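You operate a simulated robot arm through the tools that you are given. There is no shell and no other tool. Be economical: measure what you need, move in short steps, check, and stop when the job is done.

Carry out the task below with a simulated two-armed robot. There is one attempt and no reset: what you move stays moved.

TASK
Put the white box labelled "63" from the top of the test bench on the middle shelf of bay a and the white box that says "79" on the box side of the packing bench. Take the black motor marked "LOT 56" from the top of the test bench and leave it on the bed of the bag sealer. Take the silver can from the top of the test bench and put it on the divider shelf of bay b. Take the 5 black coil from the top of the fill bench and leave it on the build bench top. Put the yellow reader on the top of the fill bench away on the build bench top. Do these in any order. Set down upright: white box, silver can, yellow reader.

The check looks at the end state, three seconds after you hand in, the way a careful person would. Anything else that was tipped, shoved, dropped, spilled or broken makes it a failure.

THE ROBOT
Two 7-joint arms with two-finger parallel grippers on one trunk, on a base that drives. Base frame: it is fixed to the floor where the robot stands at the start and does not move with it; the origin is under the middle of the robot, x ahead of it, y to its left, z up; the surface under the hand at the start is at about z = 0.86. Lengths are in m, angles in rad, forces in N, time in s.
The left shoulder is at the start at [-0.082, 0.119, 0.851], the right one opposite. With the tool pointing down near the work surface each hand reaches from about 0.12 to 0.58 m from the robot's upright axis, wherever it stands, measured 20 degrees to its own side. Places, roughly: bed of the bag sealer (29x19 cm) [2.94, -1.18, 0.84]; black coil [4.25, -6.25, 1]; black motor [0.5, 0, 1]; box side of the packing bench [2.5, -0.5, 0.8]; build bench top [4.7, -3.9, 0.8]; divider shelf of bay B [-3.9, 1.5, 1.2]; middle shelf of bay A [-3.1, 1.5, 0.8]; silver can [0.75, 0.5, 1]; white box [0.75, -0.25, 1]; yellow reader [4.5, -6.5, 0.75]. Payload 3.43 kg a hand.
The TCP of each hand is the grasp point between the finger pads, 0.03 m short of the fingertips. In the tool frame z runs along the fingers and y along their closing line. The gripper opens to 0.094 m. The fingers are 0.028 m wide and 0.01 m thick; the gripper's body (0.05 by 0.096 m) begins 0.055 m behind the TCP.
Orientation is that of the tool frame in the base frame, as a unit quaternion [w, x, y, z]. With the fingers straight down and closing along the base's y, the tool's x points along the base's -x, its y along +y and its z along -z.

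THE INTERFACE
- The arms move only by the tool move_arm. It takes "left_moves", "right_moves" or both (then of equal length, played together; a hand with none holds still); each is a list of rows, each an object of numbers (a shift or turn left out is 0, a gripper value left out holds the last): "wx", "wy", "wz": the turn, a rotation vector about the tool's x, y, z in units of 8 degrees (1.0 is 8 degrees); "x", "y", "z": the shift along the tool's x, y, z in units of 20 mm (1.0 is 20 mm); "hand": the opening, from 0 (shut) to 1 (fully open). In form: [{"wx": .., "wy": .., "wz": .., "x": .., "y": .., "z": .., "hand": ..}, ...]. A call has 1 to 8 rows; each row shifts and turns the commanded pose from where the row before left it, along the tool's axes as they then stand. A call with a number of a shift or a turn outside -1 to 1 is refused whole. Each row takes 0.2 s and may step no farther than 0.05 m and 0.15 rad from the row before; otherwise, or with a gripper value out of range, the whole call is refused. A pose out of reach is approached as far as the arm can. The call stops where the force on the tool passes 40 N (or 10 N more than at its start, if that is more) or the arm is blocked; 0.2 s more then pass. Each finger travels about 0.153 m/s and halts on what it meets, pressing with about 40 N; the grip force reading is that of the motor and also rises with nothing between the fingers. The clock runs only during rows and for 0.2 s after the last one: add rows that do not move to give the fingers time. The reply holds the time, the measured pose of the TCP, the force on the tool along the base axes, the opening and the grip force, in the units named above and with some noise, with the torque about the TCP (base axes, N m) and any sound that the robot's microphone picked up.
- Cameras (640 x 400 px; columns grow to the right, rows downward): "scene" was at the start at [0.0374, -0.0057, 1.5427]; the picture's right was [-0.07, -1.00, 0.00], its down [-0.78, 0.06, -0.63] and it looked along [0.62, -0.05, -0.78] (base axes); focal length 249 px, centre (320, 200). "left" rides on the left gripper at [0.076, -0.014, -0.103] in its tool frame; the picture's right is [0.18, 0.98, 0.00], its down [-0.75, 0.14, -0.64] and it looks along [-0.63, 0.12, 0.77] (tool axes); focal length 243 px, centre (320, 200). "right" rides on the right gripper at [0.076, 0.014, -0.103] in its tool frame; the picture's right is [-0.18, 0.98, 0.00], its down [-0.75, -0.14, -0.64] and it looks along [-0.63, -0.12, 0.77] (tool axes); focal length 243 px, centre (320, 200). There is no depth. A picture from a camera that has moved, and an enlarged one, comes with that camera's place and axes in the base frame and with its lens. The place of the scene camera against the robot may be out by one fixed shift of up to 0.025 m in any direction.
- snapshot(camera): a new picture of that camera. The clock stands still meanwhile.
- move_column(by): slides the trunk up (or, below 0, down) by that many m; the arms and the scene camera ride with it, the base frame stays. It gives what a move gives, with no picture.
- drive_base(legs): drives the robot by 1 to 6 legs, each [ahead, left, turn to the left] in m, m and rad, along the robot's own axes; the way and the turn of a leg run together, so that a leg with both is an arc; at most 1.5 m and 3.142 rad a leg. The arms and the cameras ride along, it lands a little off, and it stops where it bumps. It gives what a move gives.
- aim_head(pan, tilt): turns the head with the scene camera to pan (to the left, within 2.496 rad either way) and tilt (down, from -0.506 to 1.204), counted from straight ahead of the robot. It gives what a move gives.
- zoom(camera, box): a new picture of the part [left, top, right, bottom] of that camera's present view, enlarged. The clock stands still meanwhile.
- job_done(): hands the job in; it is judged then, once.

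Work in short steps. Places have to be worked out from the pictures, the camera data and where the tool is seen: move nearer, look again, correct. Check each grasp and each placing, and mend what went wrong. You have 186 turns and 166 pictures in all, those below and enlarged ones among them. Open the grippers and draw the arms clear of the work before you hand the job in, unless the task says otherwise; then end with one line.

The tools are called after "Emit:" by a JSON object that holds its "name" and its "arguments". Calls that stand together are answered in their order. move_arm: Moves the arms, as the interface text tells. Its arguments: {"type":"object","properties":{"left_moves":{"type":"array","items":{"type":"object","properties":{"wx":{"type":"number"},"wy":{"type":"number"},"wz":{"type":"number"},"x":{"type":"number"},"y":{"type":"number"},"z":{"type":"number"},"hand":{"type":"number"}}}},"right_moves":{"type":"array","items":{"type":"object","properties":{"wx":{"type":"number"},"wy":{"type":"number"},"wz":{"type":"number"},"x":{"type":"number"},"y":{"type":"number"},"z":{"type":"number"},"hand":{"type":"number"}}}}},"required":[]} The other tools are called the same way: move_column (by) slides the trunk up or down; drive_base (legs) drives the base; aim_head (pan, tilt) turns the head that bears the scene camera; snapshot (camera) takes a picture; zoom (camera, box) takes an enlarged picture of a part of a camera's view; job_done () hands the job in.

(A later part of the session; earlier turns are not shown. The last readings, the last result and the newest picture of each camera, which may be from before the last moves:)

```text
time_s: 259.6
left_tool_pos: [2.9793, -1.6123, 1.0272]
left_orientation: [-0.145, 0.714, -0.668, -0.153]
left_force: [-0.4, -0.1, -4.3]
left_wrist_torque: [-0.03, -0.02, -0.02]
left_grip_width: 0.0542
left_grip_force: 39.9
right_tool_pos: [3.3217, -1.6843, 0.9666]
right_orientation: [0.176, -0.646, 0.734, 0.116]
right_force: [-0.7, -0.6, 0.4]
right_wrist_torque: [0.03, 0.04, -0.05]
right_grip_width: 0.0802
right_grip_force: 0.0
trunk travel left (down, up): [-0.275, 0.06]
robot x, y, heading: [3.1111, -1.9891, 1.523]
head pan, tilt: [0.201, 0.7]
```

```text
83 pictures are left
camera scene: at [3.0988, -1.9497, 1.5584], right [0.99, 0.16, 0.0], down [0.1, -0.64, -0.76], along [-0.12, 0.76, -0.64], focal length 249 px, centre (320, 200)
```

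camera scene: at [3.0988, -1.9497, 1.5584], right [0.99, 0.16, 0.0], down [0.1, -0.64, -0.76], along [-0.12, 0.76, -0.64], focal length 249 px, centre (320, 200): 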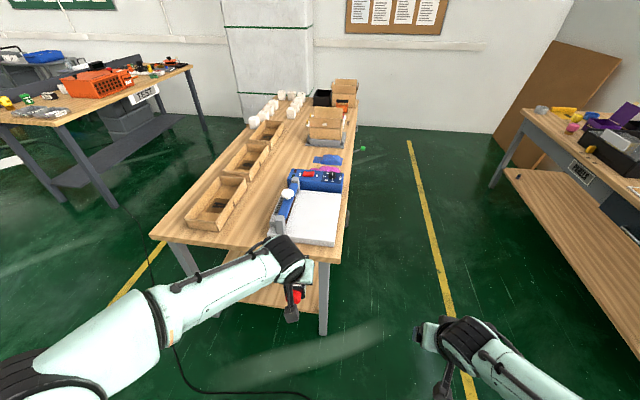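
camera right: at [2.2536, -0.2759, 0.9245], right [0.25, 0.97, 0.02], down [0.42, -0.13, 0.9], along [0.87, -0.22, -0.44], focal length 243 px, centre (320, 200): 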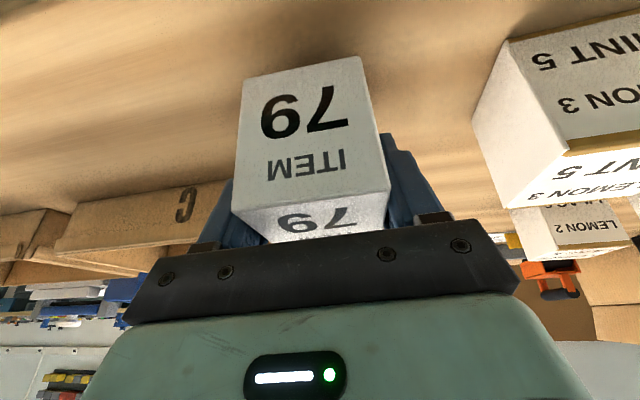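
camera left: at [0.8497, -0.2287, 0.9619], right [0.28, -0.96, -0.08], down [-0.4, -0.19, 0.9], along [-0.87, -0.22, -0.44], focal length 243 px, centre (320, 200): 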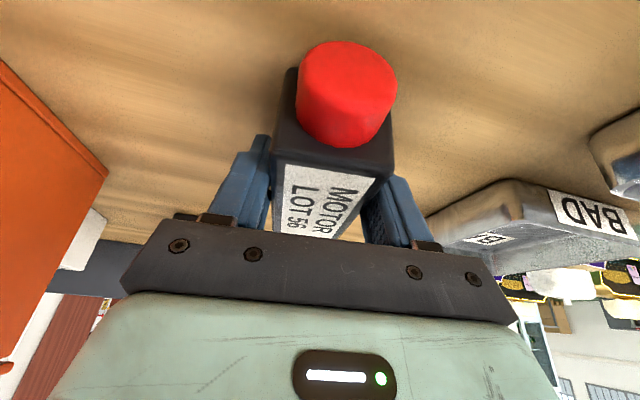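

The bed spans about x 2.85–3.06, y −1.35…−1.05. I drive 0.28 m in and straighten the heading.

Emit:
{"name": "drive_base", "arguments": {"legs": [[0, 0, 0.045], [0.28, 0, 0]]}}

Emit:
{"name": "aim_head", "arguments": {"pan": 0.2, "tilt": 1.0}}

Emit:
{"name": "snapshot", "arguments": {"camera": "scene"}}

Emit:
{"name": "snapshot", "arguments": {"camera": "left"}}

```text
time_s: 261.9
left_tool_pos: [2.965, -1.3427, 1.0262]
left_orientation: [-0.142, 0.728, -0.653, -0.156]
left_force: [-0.3, 0.9, -4.5]
left_wrist_torque: [-0.03, 0.01, -0.03]
left_grip_width: 0.0542
left_grip_force: 40.1
right_tool_pos: [3.3095, -1.4004, 0.9669]
right_orientation: [0.173, -0.662, 0.719, 0.119]
right_force: [-0.4, -0.4, 0.4]
right_wrist_torque: [0.0, 0.05, 0.04]
right_grip_width: 0.0799
right_grip_force: 0.1
trunk travel left (down, up): [-0.275, 0.06]
robot x, y, heading: [3.1064, -1.7148, 1.568]
head pan, tilt: [0.201, 0.7]
```

```text
time_s: 262.7
left_tool_pos: [2.965, -1.3435, 1.0287]
left_orientation: [-0.141, 0.727, -0.653, -0.157]
left_force: [0.1, 0.4, -3.9]
left_wrist_torque: [-0.04, 0.03, 0.01]
left_grip_width: 0.054
left_grip_force: 40.3
right_tool_pos: [3.3091, -1.4009, 0.9669]
right_orientation: [0.173, -0.662, 0.719, 0.119]
right_force: [0.4, -0.6, 0.9]
right_wrist_torque: [-0.01, 0.0, 0.01]
right_grip_width: 0.0801
right_grip_force: 0.0
trunk travel left (down, up): [-0.275, 0.06]
robot x, y, heading: [3.1079, -1.7161, 1.569]
head pan, tilt: [0.201, 1.0]
```

```text
82 pictures are left
camera scene: at [3.1002, -1.6904, 1.5351], right [0.98, 0.2, 0.0], down [0.17, -0.82, -0.54], along [-0.11, 0.53, -0.84], focal length 249 px, centre (320, 200)
```

scene: 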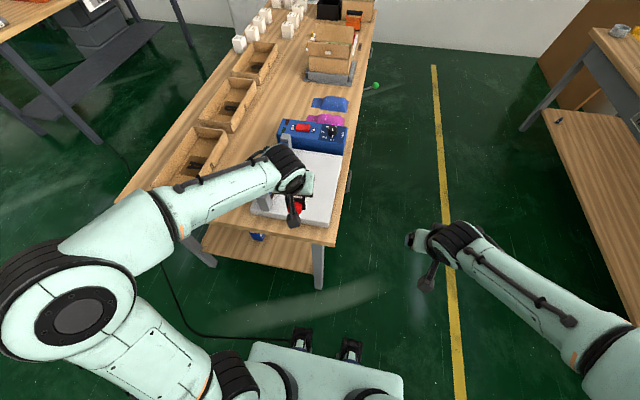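

```text
81 pictures are left
camera left: at [2.99, -1.4529, 1.0899], right [-0.96, -0.27, -0.08], down [-0.19, 0.4, 0.9], along [-0.21, 0.87, -0.44], focal length 243 px, centre (320, 200)
```

left: 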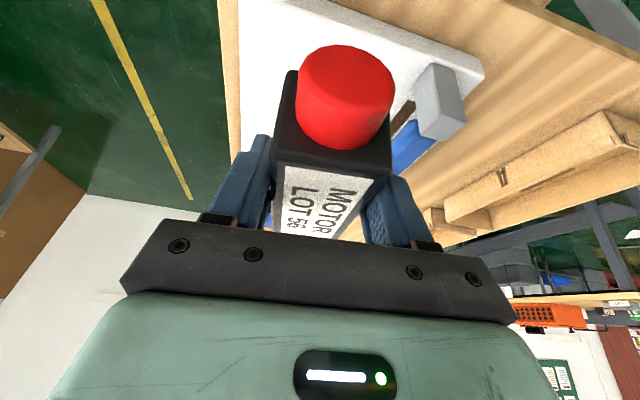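

Target for the motor: (2.965, −1.20). I move forward and down.

Emit:
{"name": "move_arm", "arguments": {"left_moves": [{"z": 0.8, "x": -0.8, "y": -0.1}, {"z": 0.8, "x": -0.8, "y": -0.1}, {"z": 0.8, "x": -0.8, "y": -0.1}, {"z": 0.8, "x": -0.8, "y": -0.1}, {"z": 0.8, "x": -0.8, "y": -0.1}, {"z": 0.9, "y": -0.1}, {"z": 0.9, "x": 0.4}, {"z": 0.9, "x": 0.4}]}}

Emit:
{"name": "zoom", "arguments": {"camera": "scene", "box": [200, 80, 400, 240]}}

Emit:
{"name": "snapshot", "arguments": {"camera": "left"}}

```text
time_s: 264.5
left_tool_pos: [2.9644, -1.2273, 0.9306]
left_orientation: [-0.142, 0.728, -0.653, -0.156]
left_force: [0.0, -0.5, -4.1]
left_wrist_torque: [-0.04, -0.04, -0.02]
left_grip_width: 0.0542
left_grip_force: 40.2
right_tool_pos: [3.3091, -1.401, 0.9672]
right_orientation: [0.174, -0.662, 0.719, 0.118]
right_force: [0.0, -0.5, 0.7]
right_wrist_torque: [-0.02, 0.0, 0.0]
right_grip_width: 0.0798
right_grip_force: 0.1
trunk travel left (down, up): [-0.275, 0.06]
robot x, y, heading: [3.1101, -1.7147, 1.57]
head pan, tilt: [0.201, 1.0]
```

```text
2.50 times, centred on (300, 160) of scene
camera zoom: at [3.1002, -1.6899, 1.535], right [0.98, 0.2, 0.0], down [0.17, -0.83, -0.54], along [-0.11, 0.53, -0.84], focal length 623 px, centre (370, 300)
```

zoom: 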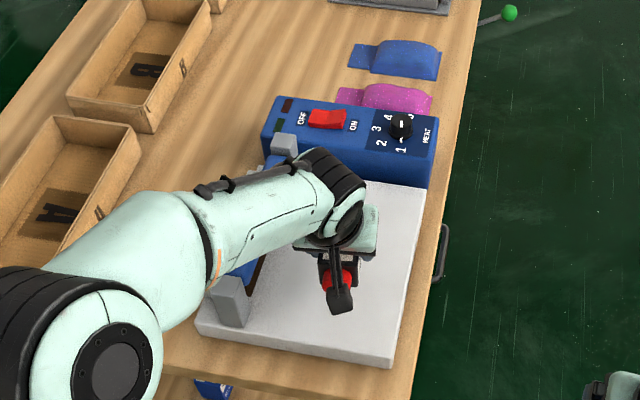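

```text
79 pictures are left
camera left: at [2.9897, -1.3377, 0.9927], right [-0.96, -0.27, -0.08], down [-0.19, 0.4, 0.9], along [-0.21, 0.87, -0.44], focal length 243 px, centre (320, 200)
```

left: 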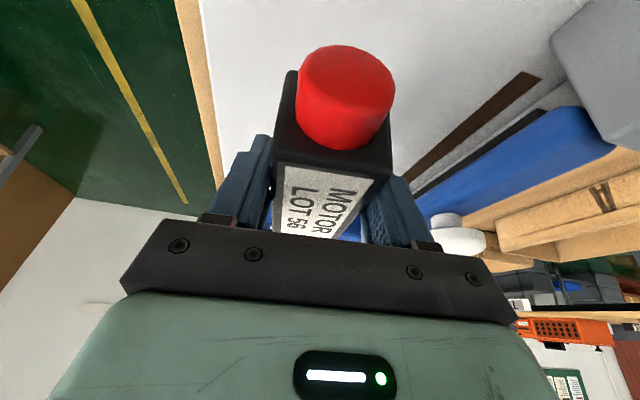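

Emit:
{"name": "move_arm", "arguments": {"left_moves": [{"z": 0.5, "x": 0.1}, {"z": 0.5, "x": 0.1}, {"z": 0.3, "x": 0.12}, {"z": 0.2, "x": 0.08}, {"z": 0.2, "x": 0.08}, {"z": 0.14, "x": 0.06}, {"z": 0.14, "x": 0.06}]}}

```text
time_s: 266.1
left_tool_pos: [2.9639, -1.2242, 0.8903]
left_orientation: [-0.141, 0.728, -0.653, -0.156]
left_force: [0.3, 0.5, -3.7]
left_wrist_torque: [-0.03, 0.01, 0.02]
left_grip_width: 0.0543
left_grip_force: 40.7
right_tool_pos: [3.3092, -1.4008, 0.9673]
right_orientation: [0.172, -0.662, 0.72, 0.12]
right_force: [-0.5, 0.0, 0.2]
right_wrist_torque: [-0.02, -0.01, 0.02]
right_grip_width: 0.0798
right_grip_force: 0.1
trunk travel left (down, up): [-0.275, 0.06]
robot x, y, heading: [3.1072, -1.7166, 1.566]
head pan, tilt: [0.201, 1.0]
```

Emit:
{"name": "move_arm", "arguments": {"left_moves": [{"z": 0.18, "x": 0.08}, {"z": 0.14, "x": 0.06}, {"z": 0.14, "x": 0.06}, {"z": 0.14, "x": 0.06}]}}

```text
time_s: 267.1
left_tool_pos: [2.9635, -1.2245, 0.8771]
left_orientation: [-0.142, 0.728, -0.653, -0.156]
left_force: [0.3, -0.7, -3.5]
left_wrist_torque: [-0.03, 0.01, -0.01]
left_grip_width: 0.0544
left_grip_force: 40.2
right_tool_pos: [3.3092, -1.401, 0.9654]
right_orientation: [0.173, -0.662, 0.719, 0.121]
right_force: [-0.3, 0.8, -0.1]
right_wrist_torque: [0.0, -0.02, -0.01]
right_grip_width: 0.0801
right_grip_force: 0.0
trunk travel left (down, up): [-0.275, 0.06]
robot x, y, heading: [3.1081, -1.7133, 1.573]
head pan, tilt: [0.201, 1.0]
```

Emit:
{"name": "move_arm", "arguments": {"left_moves": [{"z": 0.14, "x": 0.06}, {"z": 0.14, "x": 0.06}, {"z": 0.14, "x": 0.06}]}}

```text
time_s: 267.9
left_tool_pos: [2.9627, -1.222, 0.8722]
left_orientation: [-0.144, 0.727, -0.652, -0.159]
left_force: [-5.0, -4.1, 29.8]
left_wrist_torque: [0.09, 0.39, -0.27]
left_grip_width: 0.0547
left_grip_force: 40.3
right_tool_pos: [3.3088, -1.403, 0.9685]
right_orientation: [0.173, -0.662, 0.72, 0.12]
right_force: [0.2, -0.5, 0.1]
right_wrist_torque: [-0.02, 0.01, 0.0]
right_grip_width: 0.0798
right_grip_force: 0.1
trunk travel left (down, up): [-0.275, 0.06]
robot x, y, heading: [3.1087, -1.7145, 1.569]
head pan, tilt: [0.201, 1.0]
```

Contact on the bed. I ease, open and withdraw along the tool axis.

Emit:
{"name": "move_arm", "arguments": {"left_moves": [{"z": -0.1, "x": -0.04}, {"hand": 0.85}, {"hand": 0.85}, {"z": -1}, {"z": -1}, {"z": -1}, {"z": -1}, {"z": -1}]}}

Emit:
{"name": "move_arm", "arguments": {"left_moves": [{"z": -1}, {"z": -1}, {"x": 0.9, "z": -0.4}, {"x": 0.9, "z": -0.4}, {"x": 0.9, "z": -0.4}, {"x": 0.9, "z": -0.4}, {"x": 0.9, "z": -0.4}]}}

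Emit:
{"name": "zoom", "arguments": {"camera": "scene", "box": [200, 80, 400, 240]}}

```text
time_s: 269.7
left_tool_pos: [2.9685, -1.2657, 0.9628]
left_orientation: [-0.142, 0.727, -0.653, -0.157]
left_force: [-0.3, -0.5, -0.1]
left_wrist_torque: [0.02, -0.02, 0.01]
left_grip_width: 0.08
left_grip_force: 0.0
right_tool_pos: [3.3099, -1.4023, 0.9673]
right_orientation: [0.172, -0.662, 0.719, 0.12]
right_force: [-0.2, 0.6, -0.4]
right_wrist_torque: [0.0, 0.0, -0.01]
right_grip_width: 0.0798
right_grip_force: 0.1
trunk travel left (down, up): [-0.275, 0.06]
robot x, y, heading: [3.1068, -1.7135, 1.571]
head pan, tilt: [0.201, 1.0]
```

```text
time_s: 271.3
left_tool_pos: [2.982, -1.3777, 0.998]
left_orientation: [-0.142, 0.727, -0.653, -0.157]
left_force: [-0.3, 0.6, 0.3]
left_wrist_torque: [0.0, 0.0, 0.0]
left_grip_width: 0.0803
left_grip_force: 0.1
right_tool_pos: [3.3087, -1.4016, 0.9678]
right_orientation: [0.172, -0.663, 0.719, 0.12]
right_force: [-0.2, 0.6, -0.4]
right_wrist_torque: [-0.03, 0.01, 0.03]
right_grip_width: 0.08
right_grip_force: 0.1
trunk travel left (down, up): [-0.275, 0.06]
robot x, y, heading: [3.1082, -1.7172, 1.562]
head pan, tilt: [0.201, 1.0]
```

```text
2.50 times, centred on (300, 160) of scene
camera zoom: at [3.1001, -1.691, 1.535], right [0.98, 0.2, 0.0], down [0.17, -0.82, -0.54], along [-0.11, 0.53, -0.84], focal length 623 px, centre (370, 300)
```

zoom: 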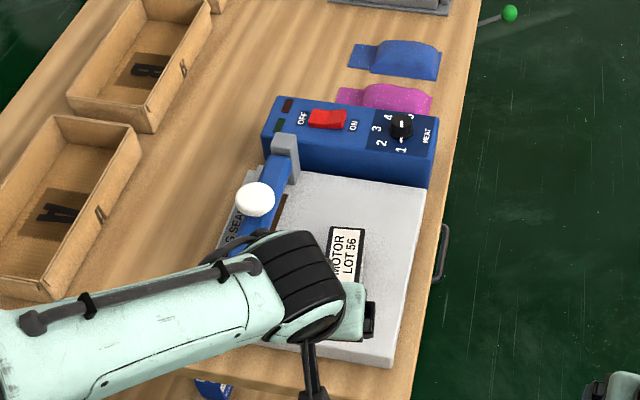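

The motor rests on the sealer bed. I back away, turn to face +x, and look toward the build and fill benches.

Emit:
{"name": "drive_base", "arguments": {"legs": [[-0.4, 0, 0], [0, 0, -1.57]]}}

Emit:
{"name": "aim_head", "arguments": {"pan": -0.9, "tilt": 0.35}}

Emit:
{"name": "snapshot", "arguments": {"camera": "scene"}}

```text
time_s: 277.6
left_tool_pos: [3.4449, -1.9791, 0.9971]
left_orientation: [0.21, -0.058, 0.976, 0.012]
left_force: [-0.6, 0.5, -0.1]
left_wrist_torque: [0.0, 0.02, 0.0]
left_grip_width: 0.0802
left_grip_force: 0.0
right_tool_pos: [3.4236, -2.3077, 0.9662]
right_orientation: [0.207, 0.036, 0.977, -0.036]
right_force: [-0.9, 0.4, -0.7]
right_wrist_torque: [-0.01, 0.0, -0.03]
right_grip_width: 0.0798
right_grip_force: 0.1
trunk travel left (down, up): [-0.275, 0.06]
robot x, y, heading: [3.1083, -2.1095, 0.013]
head pan, tilt: [0.201, 1.0]
```

```text
time_s: 278.9
left_tool_pos: [3.4447, -1.9777, 0.9976]
left_orientation: [0.21, -0.057, 0.976, 0.012]
left_force: [-0.6, -0.5, 0.2]
left_wrist_torque: [-0.03, 0.01, -0.02]
left_grip_width: 0.0799
left_grip_force: 0.0
right_tool_pos: [3.4242, -2.3067, 0.9673]
right_orientation: [0.207, 0.036, 0.977, -0.037]
right_force: [0.0, -0.7, -0.1]
right_wrist_torque: [0.0, 0.03, -0.01]
right_grip_width: 0.08
right_grip_force: 0.1
trunk travel left (down, up): [-0.275, 0.06]
robot x, y, heading: [3.1098, -2.1089, 0.013]
head pan, tilt: [-0.901, 0.351]
```

```text
77 pictures are left
camera scene: at [3.1286, -2.1818, 1.5898], right [-0.78, -0.63, 0.0], down [-0.22, 0.27, -0.94], along [0.59, -0.73, -0.34], focal length 249 px, centre (320, 200)
```

scene: 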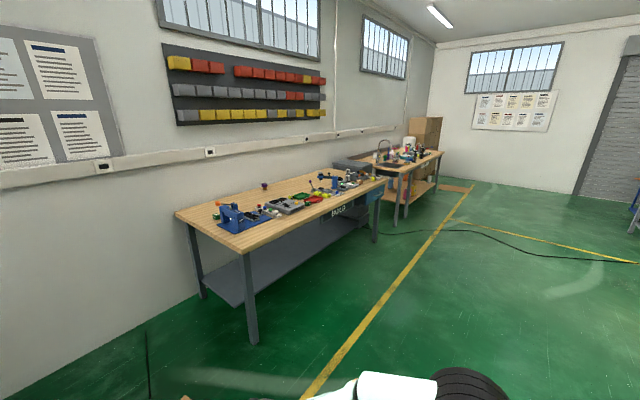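

Path along the benches is clear. I slide to the fill bench.

Emit:
{"name": "drive_base", "arguments": {"legs": [[0, -1.4, 0], [0, -1.4, 0], [0.4, -1.3, 0]]}}

Emit:
{"name": "aim_head", "arguments": {"pan": 0, "tilt": 0.6}}

Emit:
{"name": "snapshot", "arguments": {"camera": "scene"}}

```text
time_s: 314.9
left_tool_pos: [3.9456, -6.0799, 0.9987]
left_orientation: [0.21, -0.076, 0.975, 0.015]
left_force: [-0.8, 0.5, -0.4]
left_wrist_torque: [0.0, -0.01, 0.0]
left_grip_width: 0.0798
left_grip_force: 0.1
right_tool_pos: [3.937, -6.41, 0.9667]
right_orientation: [0.208, 0.018, 0.978, -0.033]
right_force: [0.7, -0.2, 1.0]
right_wrist_torque: [-0.01, 0.0, 0.02]
right_grip_width: 0.0798
right_grip_force: 0.1
trunk travel left (down, up): [-0.275, 0.06]
robot x, y, heading: [3.612, -6.2213, 0.046]
head pan, tilt: [-0.901, 0.351]
```

```text
time_s: 316.1
left_tool_pos: [3.9444, -6.0808, 0.9977]
left_orientation: [0.21, -0.075, 0.975, 0.016]
left_force: [0.1, -0.2, 0.1]
left_wrist_torque: [-0.01, 0.0, 0.02]
left_grip_width: 0.0796
left_grip_force: 0.1
right_tool_pos: [3.9361, -6.4097, 0.9659]
right_orientation: [0.208, 0.018, 0.977, -0.033]
right_force: [0.0, 0.2, 0.1]
right_wrist_torque: [-0.04, 0.01, -0.02]
right_grip_width: 0.08
right_grip_force: 0.0
trunk travel left (down, up): [-0.275, 0.06]
robot x, y, heading: [3.616, -6.2249, 0.049]
head pan, tilt: [0.0, 0.6]
```

```text
76 pictures are left
camera scene: at [3.6645, -6.2216, 1.5671], right [0.04, -1.0, 0.0], down [-0.56, -0.03, -0.83], along [0.82, 0.04, -0.56], focal length 249 px, centre (320, 200)
```

scene: 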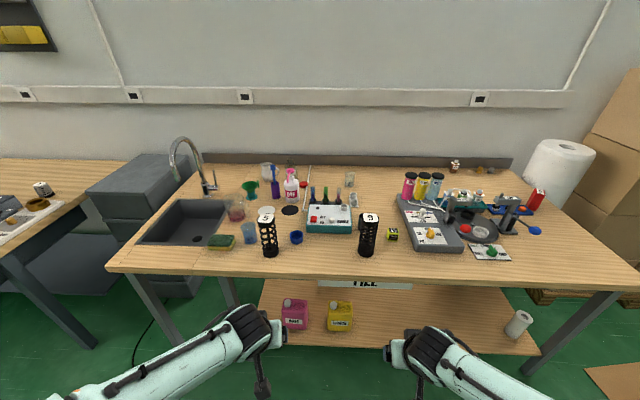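

Emit:
{"name": "zoom", "arguments": {"camera": "scene", "box": [200, 150, 420, 290]}}

Emit:
{"name": "zoom", "arguments": {"camera": "scene", "box": [340, 150, 560, 290]}}

```text
2.86 times, centred on (310, 220) of scene
camera zoom: at [3.6645, -6.2216, 1.5671], right [0.04, -1.0, 0.0], down [-0.56, -0.03, -0.83], along [0.82, 0.04, -0.56], focal length 712 px, centre (349, 143)
```

zoom: 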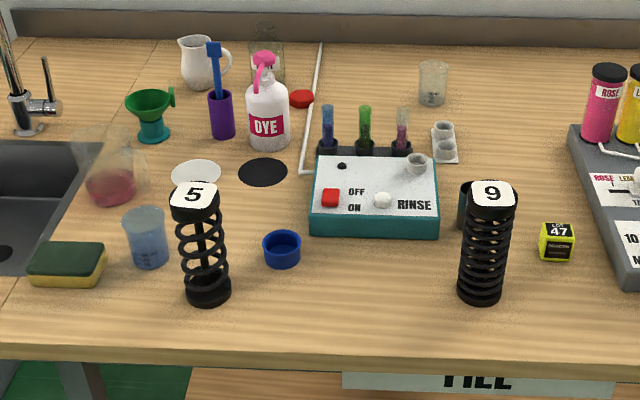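

```text
2.86 times, centred on (450, 220) of scene
camera zoom: at [3.6645, -6.2216, 1.5671], right [0.04, -1.0, 0.0], down [-0.56, -0.03, -0.83], along [0.82, 0.04, -0.56], focal length 712 px, centre (-51, 143)
```

zoom: 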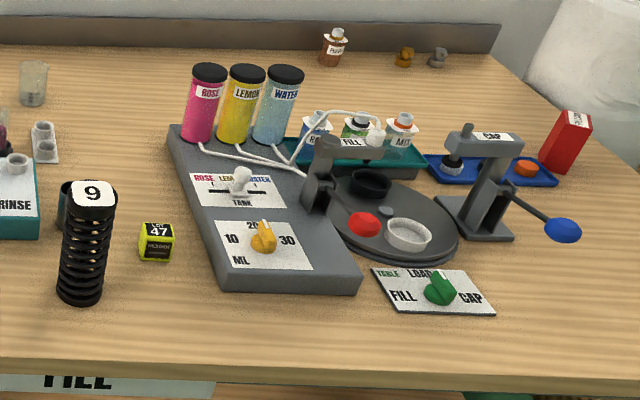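

Coil "5" stands at about (4.38, −5.98); the yellow reader at about (4.49, −6.50). I raise the trunk a little and drive up to the bench.

Emit:
{"name": "move_column", "arguments": {"by": 0.05}}

Emit:
{"name": "drive_base", "arguments": {"legs": [[0, 0, -0.047], [0.3, -0.08, 0]]}}

Emit:
{"name": "aim_head", "arguments": {"pan": 0, "tilt": 0.85}}

Emit:
{"name": "snapshot", "arguments": {"camera": "scene"}}

Emit:
{"name": "snapshot", "arguments": {"camera": "left"}}

Emit:
{"name": "snapshot", "arguments": {"camera": "right"}}

```text
time_s: 317.0
left_tool_pos: [3.9434, -6.0797, 1.0484]
left_orientation: [0.209, -0.076, 0.975, 0.015]
left_force: [-0.3, 0.8, 0.7]
left_wrist_torque: [-0.01, -0.01, 0.0]
left_grip_width: 0.0801
left_grip_force: 0.1
right_tool_pos: [3.9364, -6.411, 1.0169]
right_orientation: [0.208, 0.017, 0.978, -0.032]
right_force: [0.8, 0.0, 0.0]
right_wrist_torque: [0.02, -0.02, 0.0]
right_grip_width: 0.08
right_grip_force: 0.1
trunk travel left (down, up): [-0.325, 0.01]
robot x, y, heading: [3.6126, -6.222, 0.047]
head pan, tilt: [0.0, 0.6]
```

```text
time_s: 319.5
left_tool_pos: [4.2511, -6.177, 1.0483]
left_orientation: [0.21, -0.052, 0.976, 0.01]
left_force: [0.7, -0.6, -0.1]
left_wrist_torque: [0.02, 0.01, 0.01]
left_grip_width: 0.0798
left_grip_force: 0.0
right_tool_pos: [4.2275, -6.5043, 1.0167]
right_orientation: [0.207, 0.042, 0.977, -0.037]
right_force: [-0.5, 0.6, 0.0]
right_wrist_torque: [0.01, -0.03, -0.04]
right_grip_width: 0.0801
right_grip_force: 0.0
trunk travel left (down, up): [-0.325, 0.01]
robot x, y, heading: [3.9145, -6.3023, -0.004]
head pan, tilt: [0.0, 0.6]
```

```text
time_s: 320.3
left_tool_pos: [4.251, -6.1761, 1.0478]
left_orientation: [0.211, -0.053, 0.976, 0.01]
left_force: [0.1, -0.2, -0.2]
left_wrist_torque: [0.03, 0.0, 0.0]
left_grip_width: 0.0799
left_grip_force: 0.0
right_tool_pos: [4.2261, -6.5038, 1.0173]
right_orientation: [0.207, 0.041, 0.977, -0.037]
right_force: [-0.3, -0.5, -0.4]
right_wrist_torque: [0.03, 0.02, -0.03]
right_grip_width: 0.0799
right_grip_force: 0.0
trunk travel left (down, up): [-0.325, 0.01]
robot x, y, heading: [3.9135, -6.3022, -0.004]
head pan, tilt: [0.0, 0.85]
```

```text
73 pictures are left
camera scene: at [3.9529, -6.3031, 1.6005], right [0.0, -1.0, 0.0], down [-0.75, 0.0, -0.66], along [0.66, 0.0, -0.75], focal length 249 px, centre (320, 200)
```

scene: 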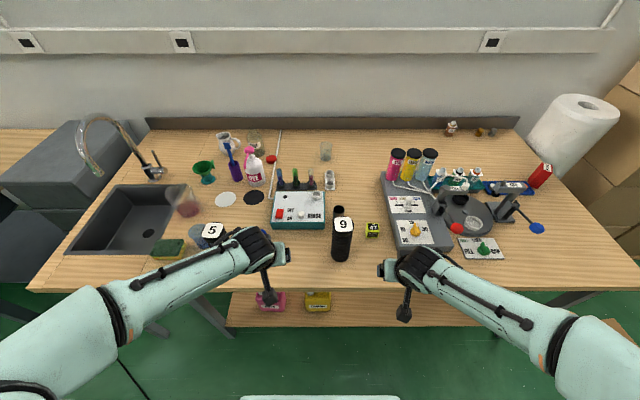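

```text
72 pictures are left
camera left: at [4.1404, -6.2018, 1.1106], right [-0.27, 0.96, -0.08], down [0.4, 0.19, 0.9], along [0.87, 0.21, -0.44], focal length 243 px, centre (320, 200)
```

left: 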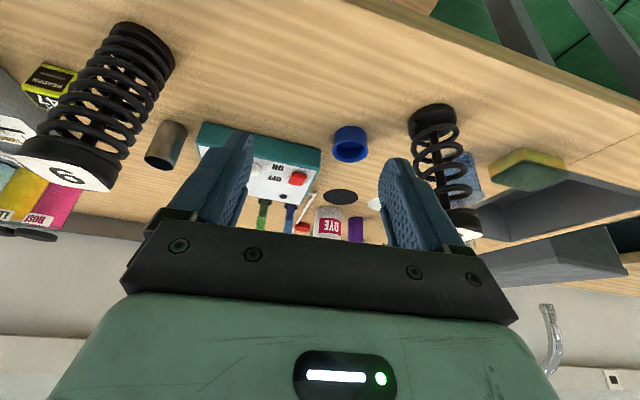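

```text
71 pictures are left
camera right: at [4.1164, -6.4754, 1.079], right [0.26, 0.96, 0.02], down [0.42, -0.13, 0.9], along [0.87, -0.23, -0.44], focal length 243 px, centre (320, 200)
```

right: 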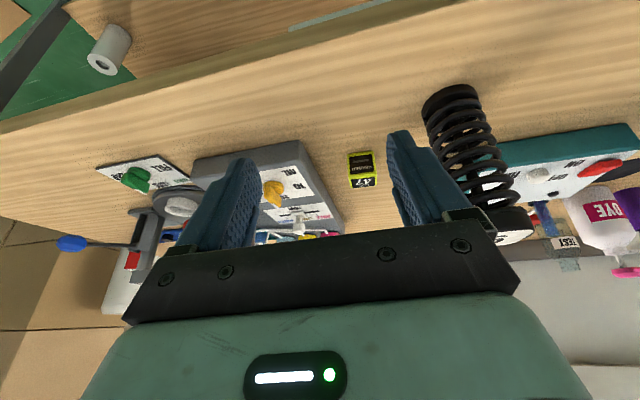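

Reader ≈(4.485, −6.495); coil 5 ≈(4.38, −5.972) about 0.18 m tall. I bring both hands to pre-grasp positions: left sideways to the coil's line, right forward above the reader.

Emit:
{"name": "move_arm", "arguments": {"left_moves": [{"y": 1, "hand": 1}, {"y": 1}, {"y": 1}, {"y": 1}, {"y": 1}, {"y": 1}, {"y": 1}, {"y": 1}], "right_moves": [{"x": -1, "z": 0.3, "y": 0.2}, {"x": -1, "z": 0.3, "y": 0.2}, {"x": -1, "z": 0.3, "y": 0.2}, {"x": -1, "z": 0.3, "y": 0.2}, {"x": -1, "z": 0.3, "y": 0.2}, {"x": -1, "z": 0.3, "y": 0.2}, {"x": -1, "z": 0.3, "y": 0.2}, {"x": -1, "z": 0.3, "y": 0.2}]}}

Emit:
{"name": "snapshot", "arguments": {"camera": "left"}}

Emit:
{"name": "snapshot", "arguments": {"camera": "right"}}

```text
time_s: 322.1
left_tool_pos: [4.2364, -6.0169, 1.048]
left_orientation: [0.21, -0.052, 0.976, 0.01]
left_force: [0.3, 0.6, 0.8]
left_wrist_torque: [0.02, -0.01, 0.01]
left_grip_width: 0.0941
left_grip_force: 0.0
right_tool_pos: [4.3946, -6.488, 1.0379]
right_orientation: [0.206, 0.041, 0.977, -0.038]
right_force: [-0.1, 0.0, 0.1]
right_wrist_torque: [0.01, 0.0, 0.0]
right_grip_width: 0.08
right_grip_force: 0.0
trunk travel left (down, up): [-0.325, 0.01]
robot x, y, heading: [3.9144, -6.3049, -0.009]
head pan, tilt: [0.0, 0.85]
```

```text
70 pictures are left
camera left: at [4.1253, -6.0427, 1.1101], right [-0.27, 0.96, -0.08], down [0.41, 0.19, 0.9], along [0.87, 0.21, -0.44], focal length 243 px, centre (320, 200)
```

left: 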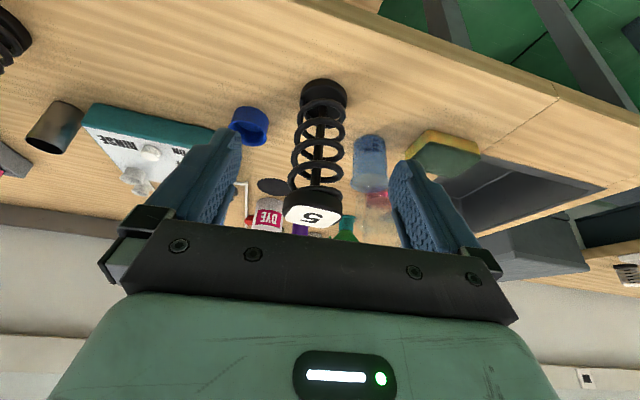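

```text
69 pictures are left
camera right: at [4.2852, -6.4586, 1.0998], right [0.26, 0.96, 0.02], down [0.42, -0.13, 0.9], along [0.87, -0.23, -0.44], focal length 243 px, centre (320, 200)
```

right: 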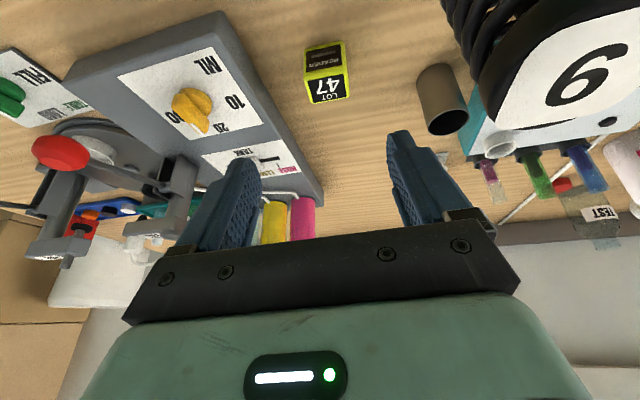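

Both lined up. Left advances onto the coil (gripping high, z≈0.95), right descends 0.16 m toward the reader.

Emit:
{"name": "move_arm", "arguments": {"left_moves": [{"z": 0.9, "x": -0.54, "y": 0.09}, {"z": 0.9, "x": -0.54, "y": 0.09}, {"z": 0.9, "x": -0.54, "y": 0.09}, {"z": 0.9, "x": -0.54, "y": 0.09}, {"z": 0.9, "x": -0.54, "y": 0.09}, {"z": 0.9, "x": -0.54, "y": 0.09}, {"z": 0.9, "x": -0.54, "y": 0.09}, {"z": 0.9, "x": -0.54, "y": 0.09}], "right_moves": [{"z": 1}, {"z": 1}, {"z": 1}, {"z": 1}, {"z": 1}, {"z": 1}, {"z": 1}, {"z": 1}]}}

Emit:
{"name": "snapshot", "arguments": {"camera": "left"}}

Emit:
{"name": "snapshot", "arguments": {"camera": "right"}}

```text
time_s: 323.9
left_tool_pos: [4.366, -5.9898, 0.9711]
left_orientation: [0.224, -0.052, 0.973, 0.011]
left_force: [-5.6, 0.1, 18.6]
left_wrist_torque: [-0.03, 0.2, 0.03]
left_grip_width: 0.0939
left_grip_force: 0.1
right_tool_pos: [4.4532, -6.5007, 0.9012]
right_orientation: [0.207, 0.039, 0.977, -0.037]
right_force: [-0.4, 0.4, 0.2]
right_wrist_torque: [0.03, 0.0, 0.0]
right_grip_width: 0.0799
right_grip_force: 0.1
trunk travel left (down, up): [-0.325, 0.01]
robot x, y, heading: [3.9125, -6.3019, -0.002]
head pan, tilt: [0.0, 0.85]
stopped in row 8 (left hand): the force on the tool passed its limit at 51 N (the readings are from after the stop); the commanded pose is now the measured one
```

```text
68 pictures are left
camera left: at [4.254, -6.0165, 1.0291], right [-0.27, 0.96, -0.08], down [0.38, 0.18, 0.91], along [0.89, 0.21, -0.41], focal length 243 px, centre (320, 200)
```

left: 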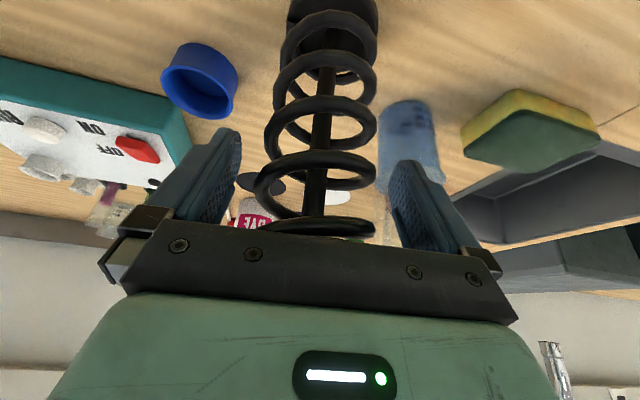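

```text
67 pictures are left
camera right: at [4.3436, -6.4715, 0.9629], right [0.26, 0.97, 0.02], down [0.41, -0.13, 0.9], along [0.87, -0.23, -0.43], focal length 243 px, centre (320, 200)
```

right: 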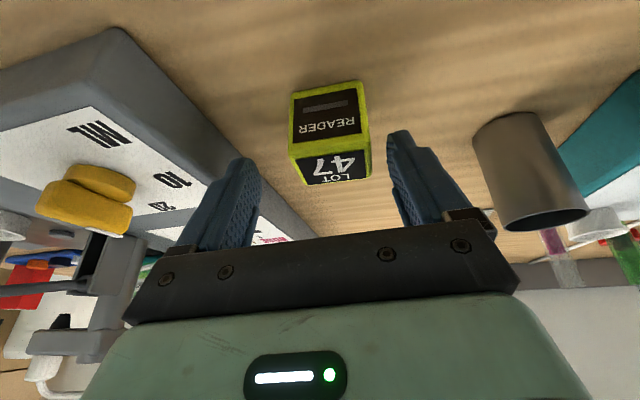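

The left palm met the coil's top; I ease up 6 mm. Reader centre refined to (4.498, −6.497). Right makes its last approach; then both close.

Emit:
{"name": "move_arm", "arguments": {"left_moves": [{"z": -0.3, "x": -0.14}, {}, {}, {}, {"hand": 0}, {"hand": 0}, {"hand": 0}], "right_moves": [{"z": 0.8, "x": -0.24, "y": 0.1}, {"z": 0.8, "x": -0.24, "y": 0.1}, {"z": 0.8, "x": -0.24, "y": 0.1}, {"z": 0.8, "x": -0.24, "y": 0.1}, {"hand": 0}, {"hand": 0}, {"hand": 0}]}}

Emit:
{"name": "snapshot", "arguments": {"camera": "left"}}

Emit:
{"name": "snapshot", "arguments": {"camera": "right"}}

```text
time_s: 324.6
left_tool_pos: [4.3625, -5.9899, 0.9744]
left_orientation: [0.221, -0.052, 0.974, 0.01]
left_force: [0.6, -0.7, -0.4]
left_wrist_torque: [0.01, 0.0, -0.03]
left_grip_width: 0.0938
left_grip_force: 0.1
right_tool_pos: [4.4829, -6.4972, 0.8754]
right_orientation: [0.211, 0.04, 0.976, -0.036]
right_force: [-28.5, 0.9, 39.6]
right_wrist_torque: [1.81, 1.08, 1.36]
right_grip_width: 0.0783
right_grip_force: 0.1
trunk travel left (down, up): [-0.325, 0.01]
robot x, y, heading: [3.9136, -6.3049, 0.002]
head pan, tilt: [0.0, 0.85]
stopped in row 3 (right hand): the force on the tool passed its limit at 95 N (the readings are from after the stop); the commanded pose is now the measured one
```

```text
66 pictures are left
camera left: at [4.251, -6.0162, 1.034], right [-0.27, 0.96, -0.08], down [0.39, 0.19, 0.9], along [0.88, 0.21, -0.42], focal length 243 px, centre (320, 200)
```

left: 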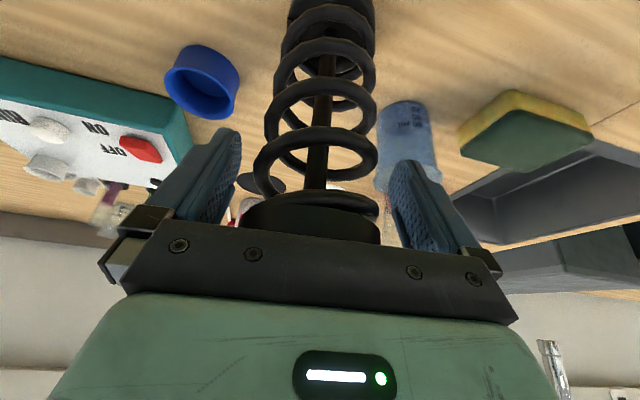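

```text
65 pictures are left
camera right: at [4.3727, -6.4686, 0.9361], right [0.26, 0.97, 0.02], down [0.41, -0.13, 0.9], along [0.88, -0.22, -0.43], focal length 243 px, centre (320, 200)
```

right: 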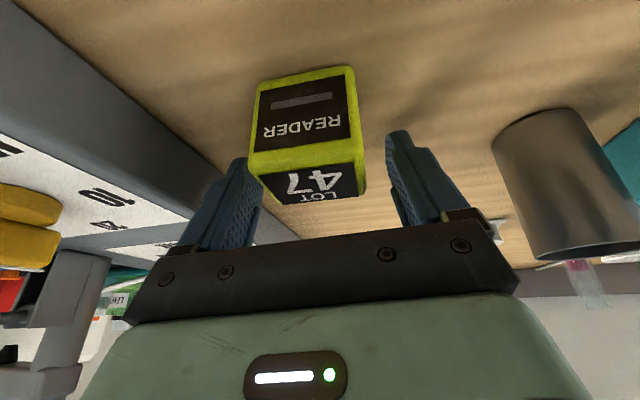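

The torque shows the +y fingertip touched the bench: its surface here is ≈0.84 and the hand has a 3° roll. Reader is then at (4.464, −6.495), 42 mm cube. I lift, fix the roll, back 18 mm, and close both hands.

Emit:
{"name": "move_arm", "arguments": {"right_moves": [{"z": -0.4, "x": -0.18}, {"wx": -0.35, "wz": 0.155}, {"z": -0.37, "x": 0.82}, {}, {}], "left_moves": [{}, {}, {"hand": 0}, {"hand": 0}, {"hand": 0}]}}

Emit:
{"name": "snapshot", "arguments": {"camera": "right"}}

Emit:
{"name": "snapshot", "arguments": {"camera": "left"}}

```text
time_s: 325.9
left_tool_pos: [4.3647, -5.9899, 0.9734]
left_orientation: [0.219, -0.052, 0.974, 0.011]
left_force: [-0.3, -0.5, 0.0]
left_wrist_torque: [-0.02, -0.01, 0.03]
left_grip_width: 0.0666
left_grip_force: 40.4
right_tool_pos: [4.4688, -6.4963, 0.881]
right_orientation: [0.211, 0.045, 0.976, -0.01]
right_force: [0.4, -0.6, -0.1]
right_wrist_torque: [-0.01, 0.01, -0.01]
right_grip_width: 0.0798
right_grip_force: 0.0
trunk travel left (down, up): [-0.325, 0.01]
robot x, y, heading: [3.9119, -6.3026, -0.005]
head pan, tilt: [0.0, 0.85]
```

```text
64 pictures are left
camera right: at [4.3571, -6.471, 0.9424], right [0.26, 0.96, 0.08], down [0.41, -0.18, 0.9], along [0.88, -0.2, -0.44], focal length 243 px, centre (320, 200)
```

right: 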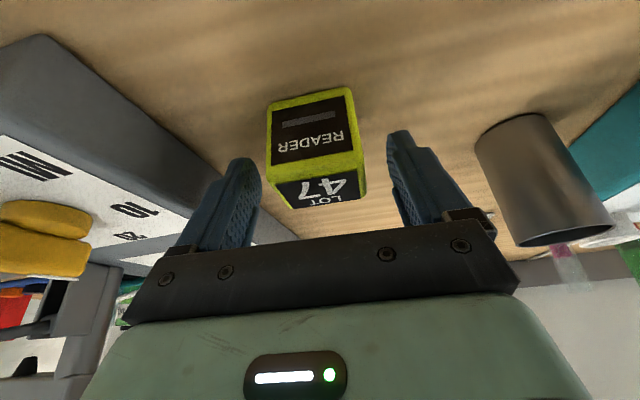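

```text
63 pictures are left
camera left: at [4.2532, -6.0163, 1.0333], right [-0.27, 0.96, -0.08], down [0.39, 0.19, 0.9], along [0.88, 0.21, -0.42], focal length 243 px, centre (320, 200)
```

left: 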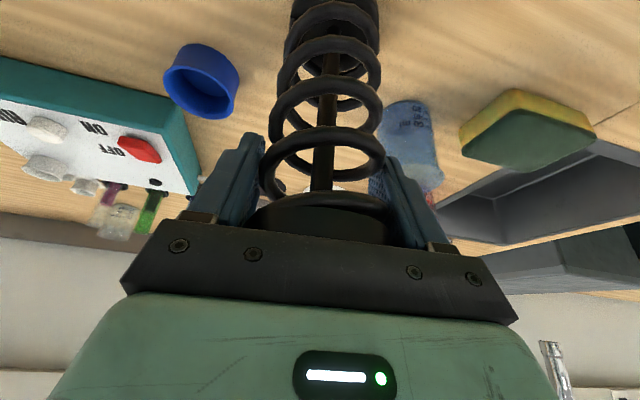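

The coil is gripped (67 mm). The reader is between the right fingers; I close on it.

Emit:
{"name": "move_arm", "arguments": {"right_moves": [{"hand": 0}, {"hand": 0}, {"hand": 0}]}}

Emit:
{"name": "snapshot", "arguments": {"camera": "right"}}

```text
time_s: 326.6
left_tool_pos: [4.3643, -5.9897, 0.9728]
left_orientation: [0.22, -0.052, 0.974, 0.011]
left_force: [1.4, 0.5, 0.5]
left_wrist_torque: [-0.03, -0.01, 0.01]
left_grip_width: 0.0671
left_grip_force: 39.8
right_tool_pos: [4.4676, -6.4955, 0.8803]
right_orientation: [0.211, 0.045, 0.976, -0.01]
right_force: [0.3, -0.3, 1.9]
right_wrist_torque: [-0.01, 0.01, -0.01]
right_grip_width: 0.0477
right_grip_force: 40.1
trunk travel left (down, up): [-0.325, 0.01]
robot x, y, heading: [3.9136, -6.3022, -0.002]
head pan, tilt: [0.0, 0.85]
```

```text
62 pictures are left
camera right: at [4.3574, -6.4709, 0.9425], right [0.26, 0.96, 0.08], down [0.41, -0.18, 0.9], along [0.88, -0.2, -0.44], focal length 243 px, centre (320, 200)
```

right: 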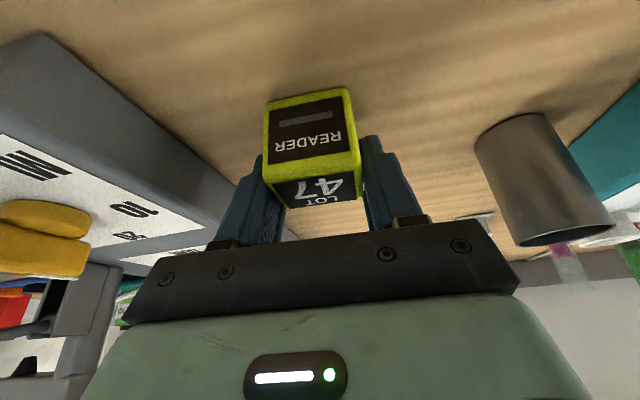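

Grip at 48 mm. I lift both straight up in small steps and check.

Emit:
{"name": "move_arm", "arguments": {"right_moves": [{"x": -0.2, "z": -0.5}, {"x": -0.4, "z": -0.9}, {"x": -0.44, "z": -1}], "left_moves": [{"x": -0.2, "z": -0.5}, {"x": -0.4, "z": -0.9}, {"x": -0.44, "z": -1}]}}

Emit:
{"name": "snapshot", "arguments": {"camera": "right"}}

Emit:
{"name": "snapshot", "arguments": {"camera": "left"}}

```text
time_s: 327.4
left_tool_pos: [4.3617, -5.9907, 1.0244]
left_orientation: [0.22, -0.052, 0.974, 0.011]
left_force: [-0.4, -0.8, -2.6]
left_wrist_torque: [0.0, -0.01, -0.02]
left_grip_width: 0.0667
left_grip_force: 39.5
right_tool_pos: [4.4669, -6.4962, 0.9319]
right_orientation: [0.211, 0.046, 0.976, -0.011]
right_force: [0.3, -0.8, -0.7]
right_wrist_torque: [0.02, 0.02, -0.01]
right_grip_width: 0.0478
right_grip_force: 40.0
trunk travel left (down, up): [-0.325, 0.01]
robot x, y, heading: [3.9145, -6.3046, -0.005]
head pan, tilt: [0.0, 0.85]
```

```text
61 pictures are left
camera right: at [4.3562, -6.4712, 0.9943], right [0.26, 0.96, 0.07], down [0.41, -0.18, 0.9], along [0.88, -0.2, -0.44], focal length 243 px, centre (320, 200)
```

right: 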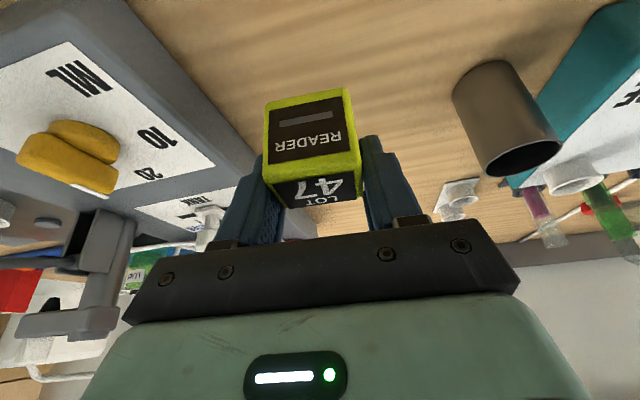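

```text
60 pictures are left
camera left: at [4.2504, -6.0166, 1.0853], right [-0.27, 0.96, -0.08], down [0.39, 0.19, 0.9], along [0.88, 0.21, -0.42], focal length 243 px, centre (320, 200)
```

left: 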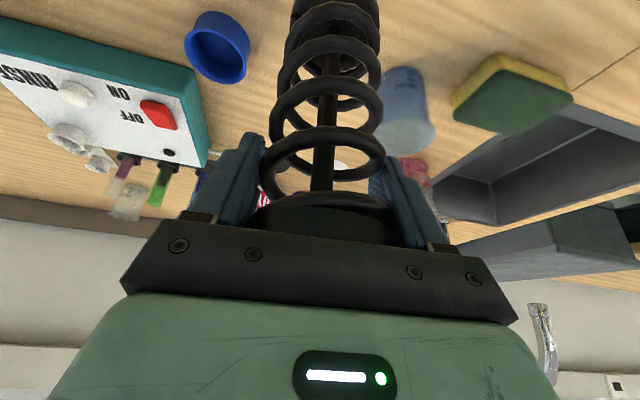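

Both are held. I lift further and retract over the front edge.

Emit:
{"name": "move_arm", "arguments": {"right_moves": [{"x": -0.44, "z": -1}, {"x": -0.44, "z": -1}, {"x": -0.44, "z": -1}, {"x": -0.44, "z": -1}, {"x": -0.44, "z": -1}, {"x": 0.9, "z": -0.4}, {"x": 0.9, "z": -0.4}, {"x": 0.9, "z": -0.4}], "left_moves": [{"x": -0.44, "z": -1}, {"x": -0.44, "z": -1}, {"x": -0.44, "z": -1}, {"x": -0.44, "z": -1}, {"x": 0.9, "z": -0.4}, {"x": 0.9, "z": -0.4}, {"x": 0.9, "z": -0.4}, {"x": 0.9, "z": -0.4}]}}

Emit:
{"name": "drive_base", "arguments": {"legs": [[-0.45, 0, 0], [0, 1.1, 0], [0, 1.1, 0]]}}

Emit:
{"name": "aim_head", "arguments": {"pan": 0, "tilt": 0.6}}

Emit:
{"name": "snapshot", "arguments": {"camera": "scene"}}

```text
time_s: 329.2
left_tool_pos: [4.28, -6.0, 1.1111]
left_orientation: [0.22, -0.052, 0.974, 0.011]
left_force: [-1.1, 0.5, -1.8]
left_wrist_torque: [0.0, -0.01, 0.02]
left_grip_width: 0.0666
left_grip_force: 40.3
right_tool_pos: [4.4074, -6.4903, 1.0413]
right_orientation: [0.211, 0.045, 0.976, -0.01]
right_force: [0.3, 0.9, -0.2]
right_wrist_torque: [-0.01, -0.01, 0.04]
right_grip_width: 0.0476
right_grip_force: 39.6
trunk travel left (down, up): [-0.325, 0.01]
robot x, y, heading: [3.9161, -6.3043, -0.006]
head pan, tilt: [0.0, 0.85]
```

```text
time_s: 351.0
left_tool_pos: [3.8714, -3.8061, 1.1126]
left_orientation: [0.22, -0.041, 0.975, 0.009]
left_force: [0.5, -0.2, -1.4]
left_wrist_torque: [0.01, -0.05, 0.01]
left_grip_width: 0.0668
left_grip_force: 40.1
right_tool_pos: [3.9858, -4.301, 1.0412]
right_orientation: [0.21, 0.058, 0.976, -0.013]
right_force: [-0.1, -0.7, -1.3]
right_wrist_torque: [0.0, -0.01, 0.0]
right_grip_width: 0.0477
right_grip_force: 40.0
trunk travel left (down, up): [-0.325, 0.01]
robot x, y, heading: [3.4964, -4.1053, -0.029]
head pan, tilt: [0.0, 0.85]
```

```text
time_s: 351.8
left_tool_pos: [3.8721, -3.807, 1.112]
left_orientation: [0.22, -0.039, 0.975, 0.008]
left_force: [-1.0, 1.0, -1.8]
left_wrist_torque: [-0.03, 0.01, -0.04]
left_grip_width: 0.0667
left_grip_force: 40.3
right_tool_pos: [3.9859, -4.3, 1.0404]
right_orientation: [0.21, 0.058, 0.976, -0.013]
right_force: [-0.8, 0.2, -0.8]
right_wrist_torque: [-0.02, -0.01, 0.01]
right_grip_width: 0.0478
right_grip_force: 39.9
trunk travel left (down, up): [-0.325, 0.01]
robot x, y, heading: [3.4979, -4.0986, -0.026]
head pan, tilt: [0.0, 0.6]
```

```text
59 pictures are left
camera scene: at [3.5458, -4.1022, 1.6213], right [-0.03, -1.0, 0.0], down [-0.57, 0.02, -0.82], along [0.82, -0.02, -0.57], focal length 249 px, centre (320, 200)
```

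scene: 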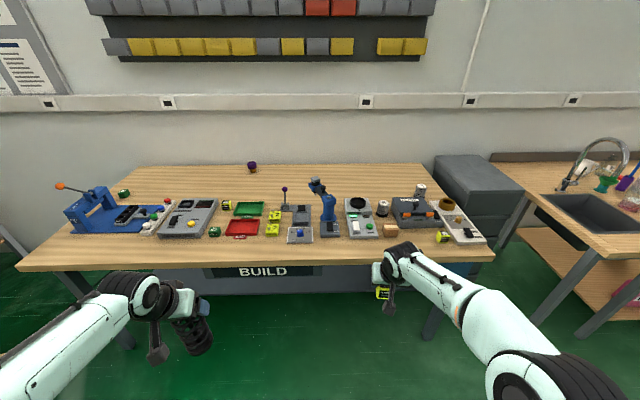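

Emit:
{"name": "zoom", "arguments": {"camera": "scene", "box": [60, 150, 320, 290]}}

Emit:
{"name": "zoom", "arguments": {"camera": "scene", "box": [240, 150, 500, 290]}}

```text
2.46 times, centred on (190, 220) of scene
camera zoom: at [3.5458, -4.1022, 1.6213], right [-0.03, -1.0, 0.0], down [-0.57, 0.02, -0.82], along [0.82, -0.02, -0.57], focal length 614 px, centre (640, 151)
```

zoom: 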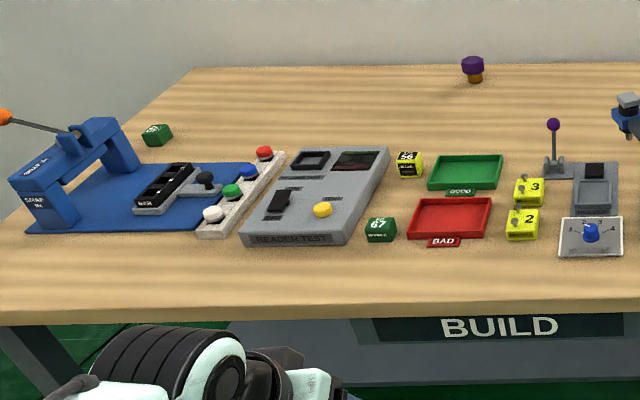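

```text
2.46 times, centred on (370, 220) of scene
camera zoom: at [3.5458, -4.1022, 1.6213], right [-0.03, -1.0, 0.0], down [-0.57, 0.02, -0.82], along [0.82, -0.02, -0.57], focal length 614 px, centre (197, 151)
```

zoom: 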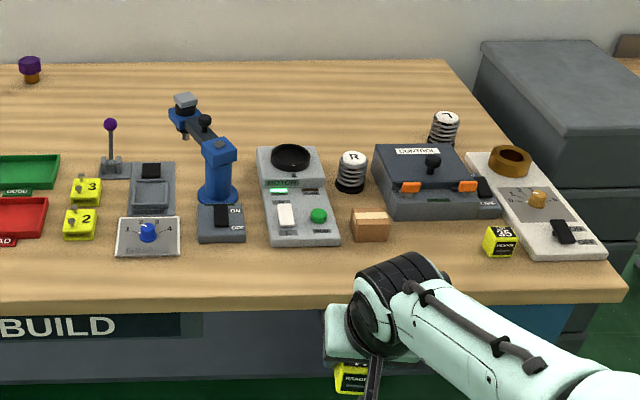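

Free front strip of the build bench is about x 4.24–4.35. I'll set the reader at about (4.29, −4.33) and the coil at about (4.295, −3.75). Driving 0.3 m in.

Emit:
{"name": "drive_base", "arguments": {"legs": [[0, 0, 0.027], [0.3, 0, 0]]}}

Emit:
{"name": "aim_head", "arguments": {"pan": 0, "tilt": 0.9}}

Emit:
{"name": "snapshot", "arguments": {"camera": "scene"}}

Emit:
{"name": "snapshot", "arguments": {"camera": "right"}}

Emit:
{"name": "snapshot", "arguments": {"camera": "left"}}

```text
time_s: 354.2
left_tool_pos: [4.1639, -3.7972, 1.1097]
left_orientation: [0.22, -0.052, 0.974, 0.01]
left_force: [0.5, 0.6, -1.8]
left_wrist_torque: [0.0, 0.0, 0.01]
left_grip_width: 0.0665
left_grip_force: 39.7
right_tool_pos: [4.2913, -4.2873, 1.0424]
right_orientation: [0.21, 0.045, 0.977, -0.01]
right_force: [0.1, 0.7, -0.7]
right_wrist_torque: [-0.02, -0.03, 0.0]
right_grip_width: 0.0477
right_grip_force: 40.4
trunk travel left (down, up): [-0.325, 0.01]
robot x, y, heading: [3.8013, -4.0981, -0.001]
head pan, tilt: [0.0, 0.6]
```

```text
time_s: 355.0
left_tool_pos: [4.1658, -3.7962, 1.112]
left_orientation: [0.219, -0.052, 0.974, 0.011]
left_force: [0.0, 0.3, -2.0]
left_wrist_torque: [0.0, -0.01, 0.04]
left_grip_width: 0.0665
left_grip_force: 39.6
right_tool_pos: [4.2914, -4.2871, 1.0413]
right_orientation: [0.21, 0.046, 0.977, -0.01]
right_force: [0.6, -0.7, -0.7]
right_wrist_torque: [-0.01, 0.01, 0.01]
right_grip_width: 0.0475
right_grip_force: 40.0
trunk travel left (down, up): [-0.325, 0.01]
robot x, y, heading: [3.7953, -4.102, -0.003]
head pan, tilt: [0.0, 0.901]
```

```text
56 pictures are left
camera scene: at [3.8338, -4.1016, 1.5966], right [0.0, -1.0, 0.0], down [-0.78, 0.0, -0.62], along [0.62, 0.0, -0.78], focal length 249 px, centre (320, 200)
```

scene: 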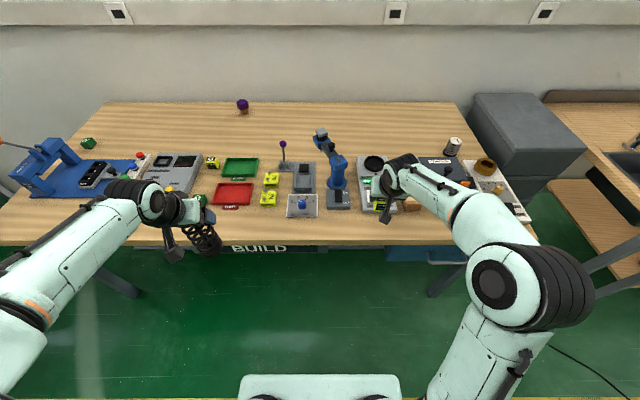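

```text
55 pictures are left
camera right: at [4.1808, -4.2626, 1.1039], right [0.26, 0.96, 0.07], down [0.41, -0.18, 0.9], along [0.88, -0.2, -0.44], focal length 243 px, centre (320, 200)
```

right: 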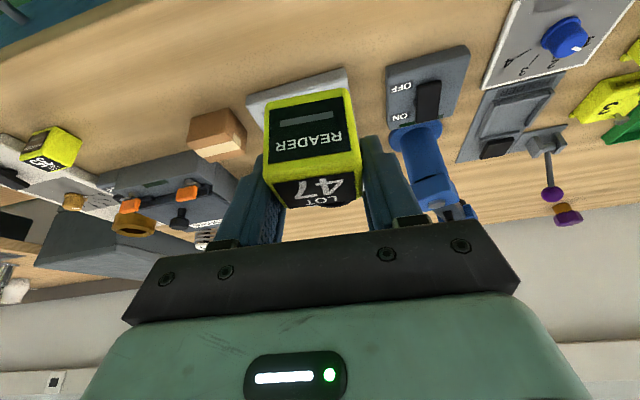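

```text
54 pictures are left
camera left: at [4.0538, -3.8237, 1.1717], right [-0.27, 0.96, -0.08], down [0.39, 0.19, 0.9], along [0.88, 0.21, -0.42], focal length 243 px, centre (320, 200)
```

left: 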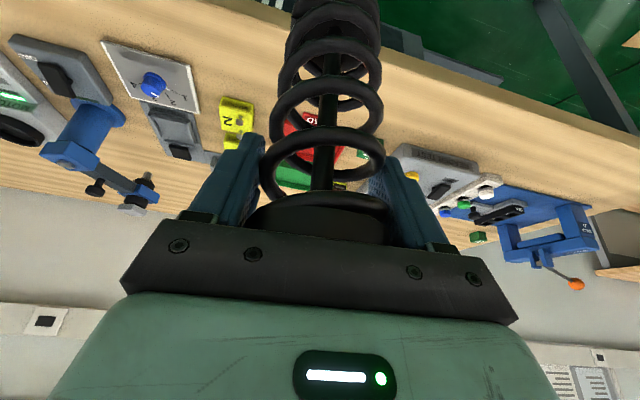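

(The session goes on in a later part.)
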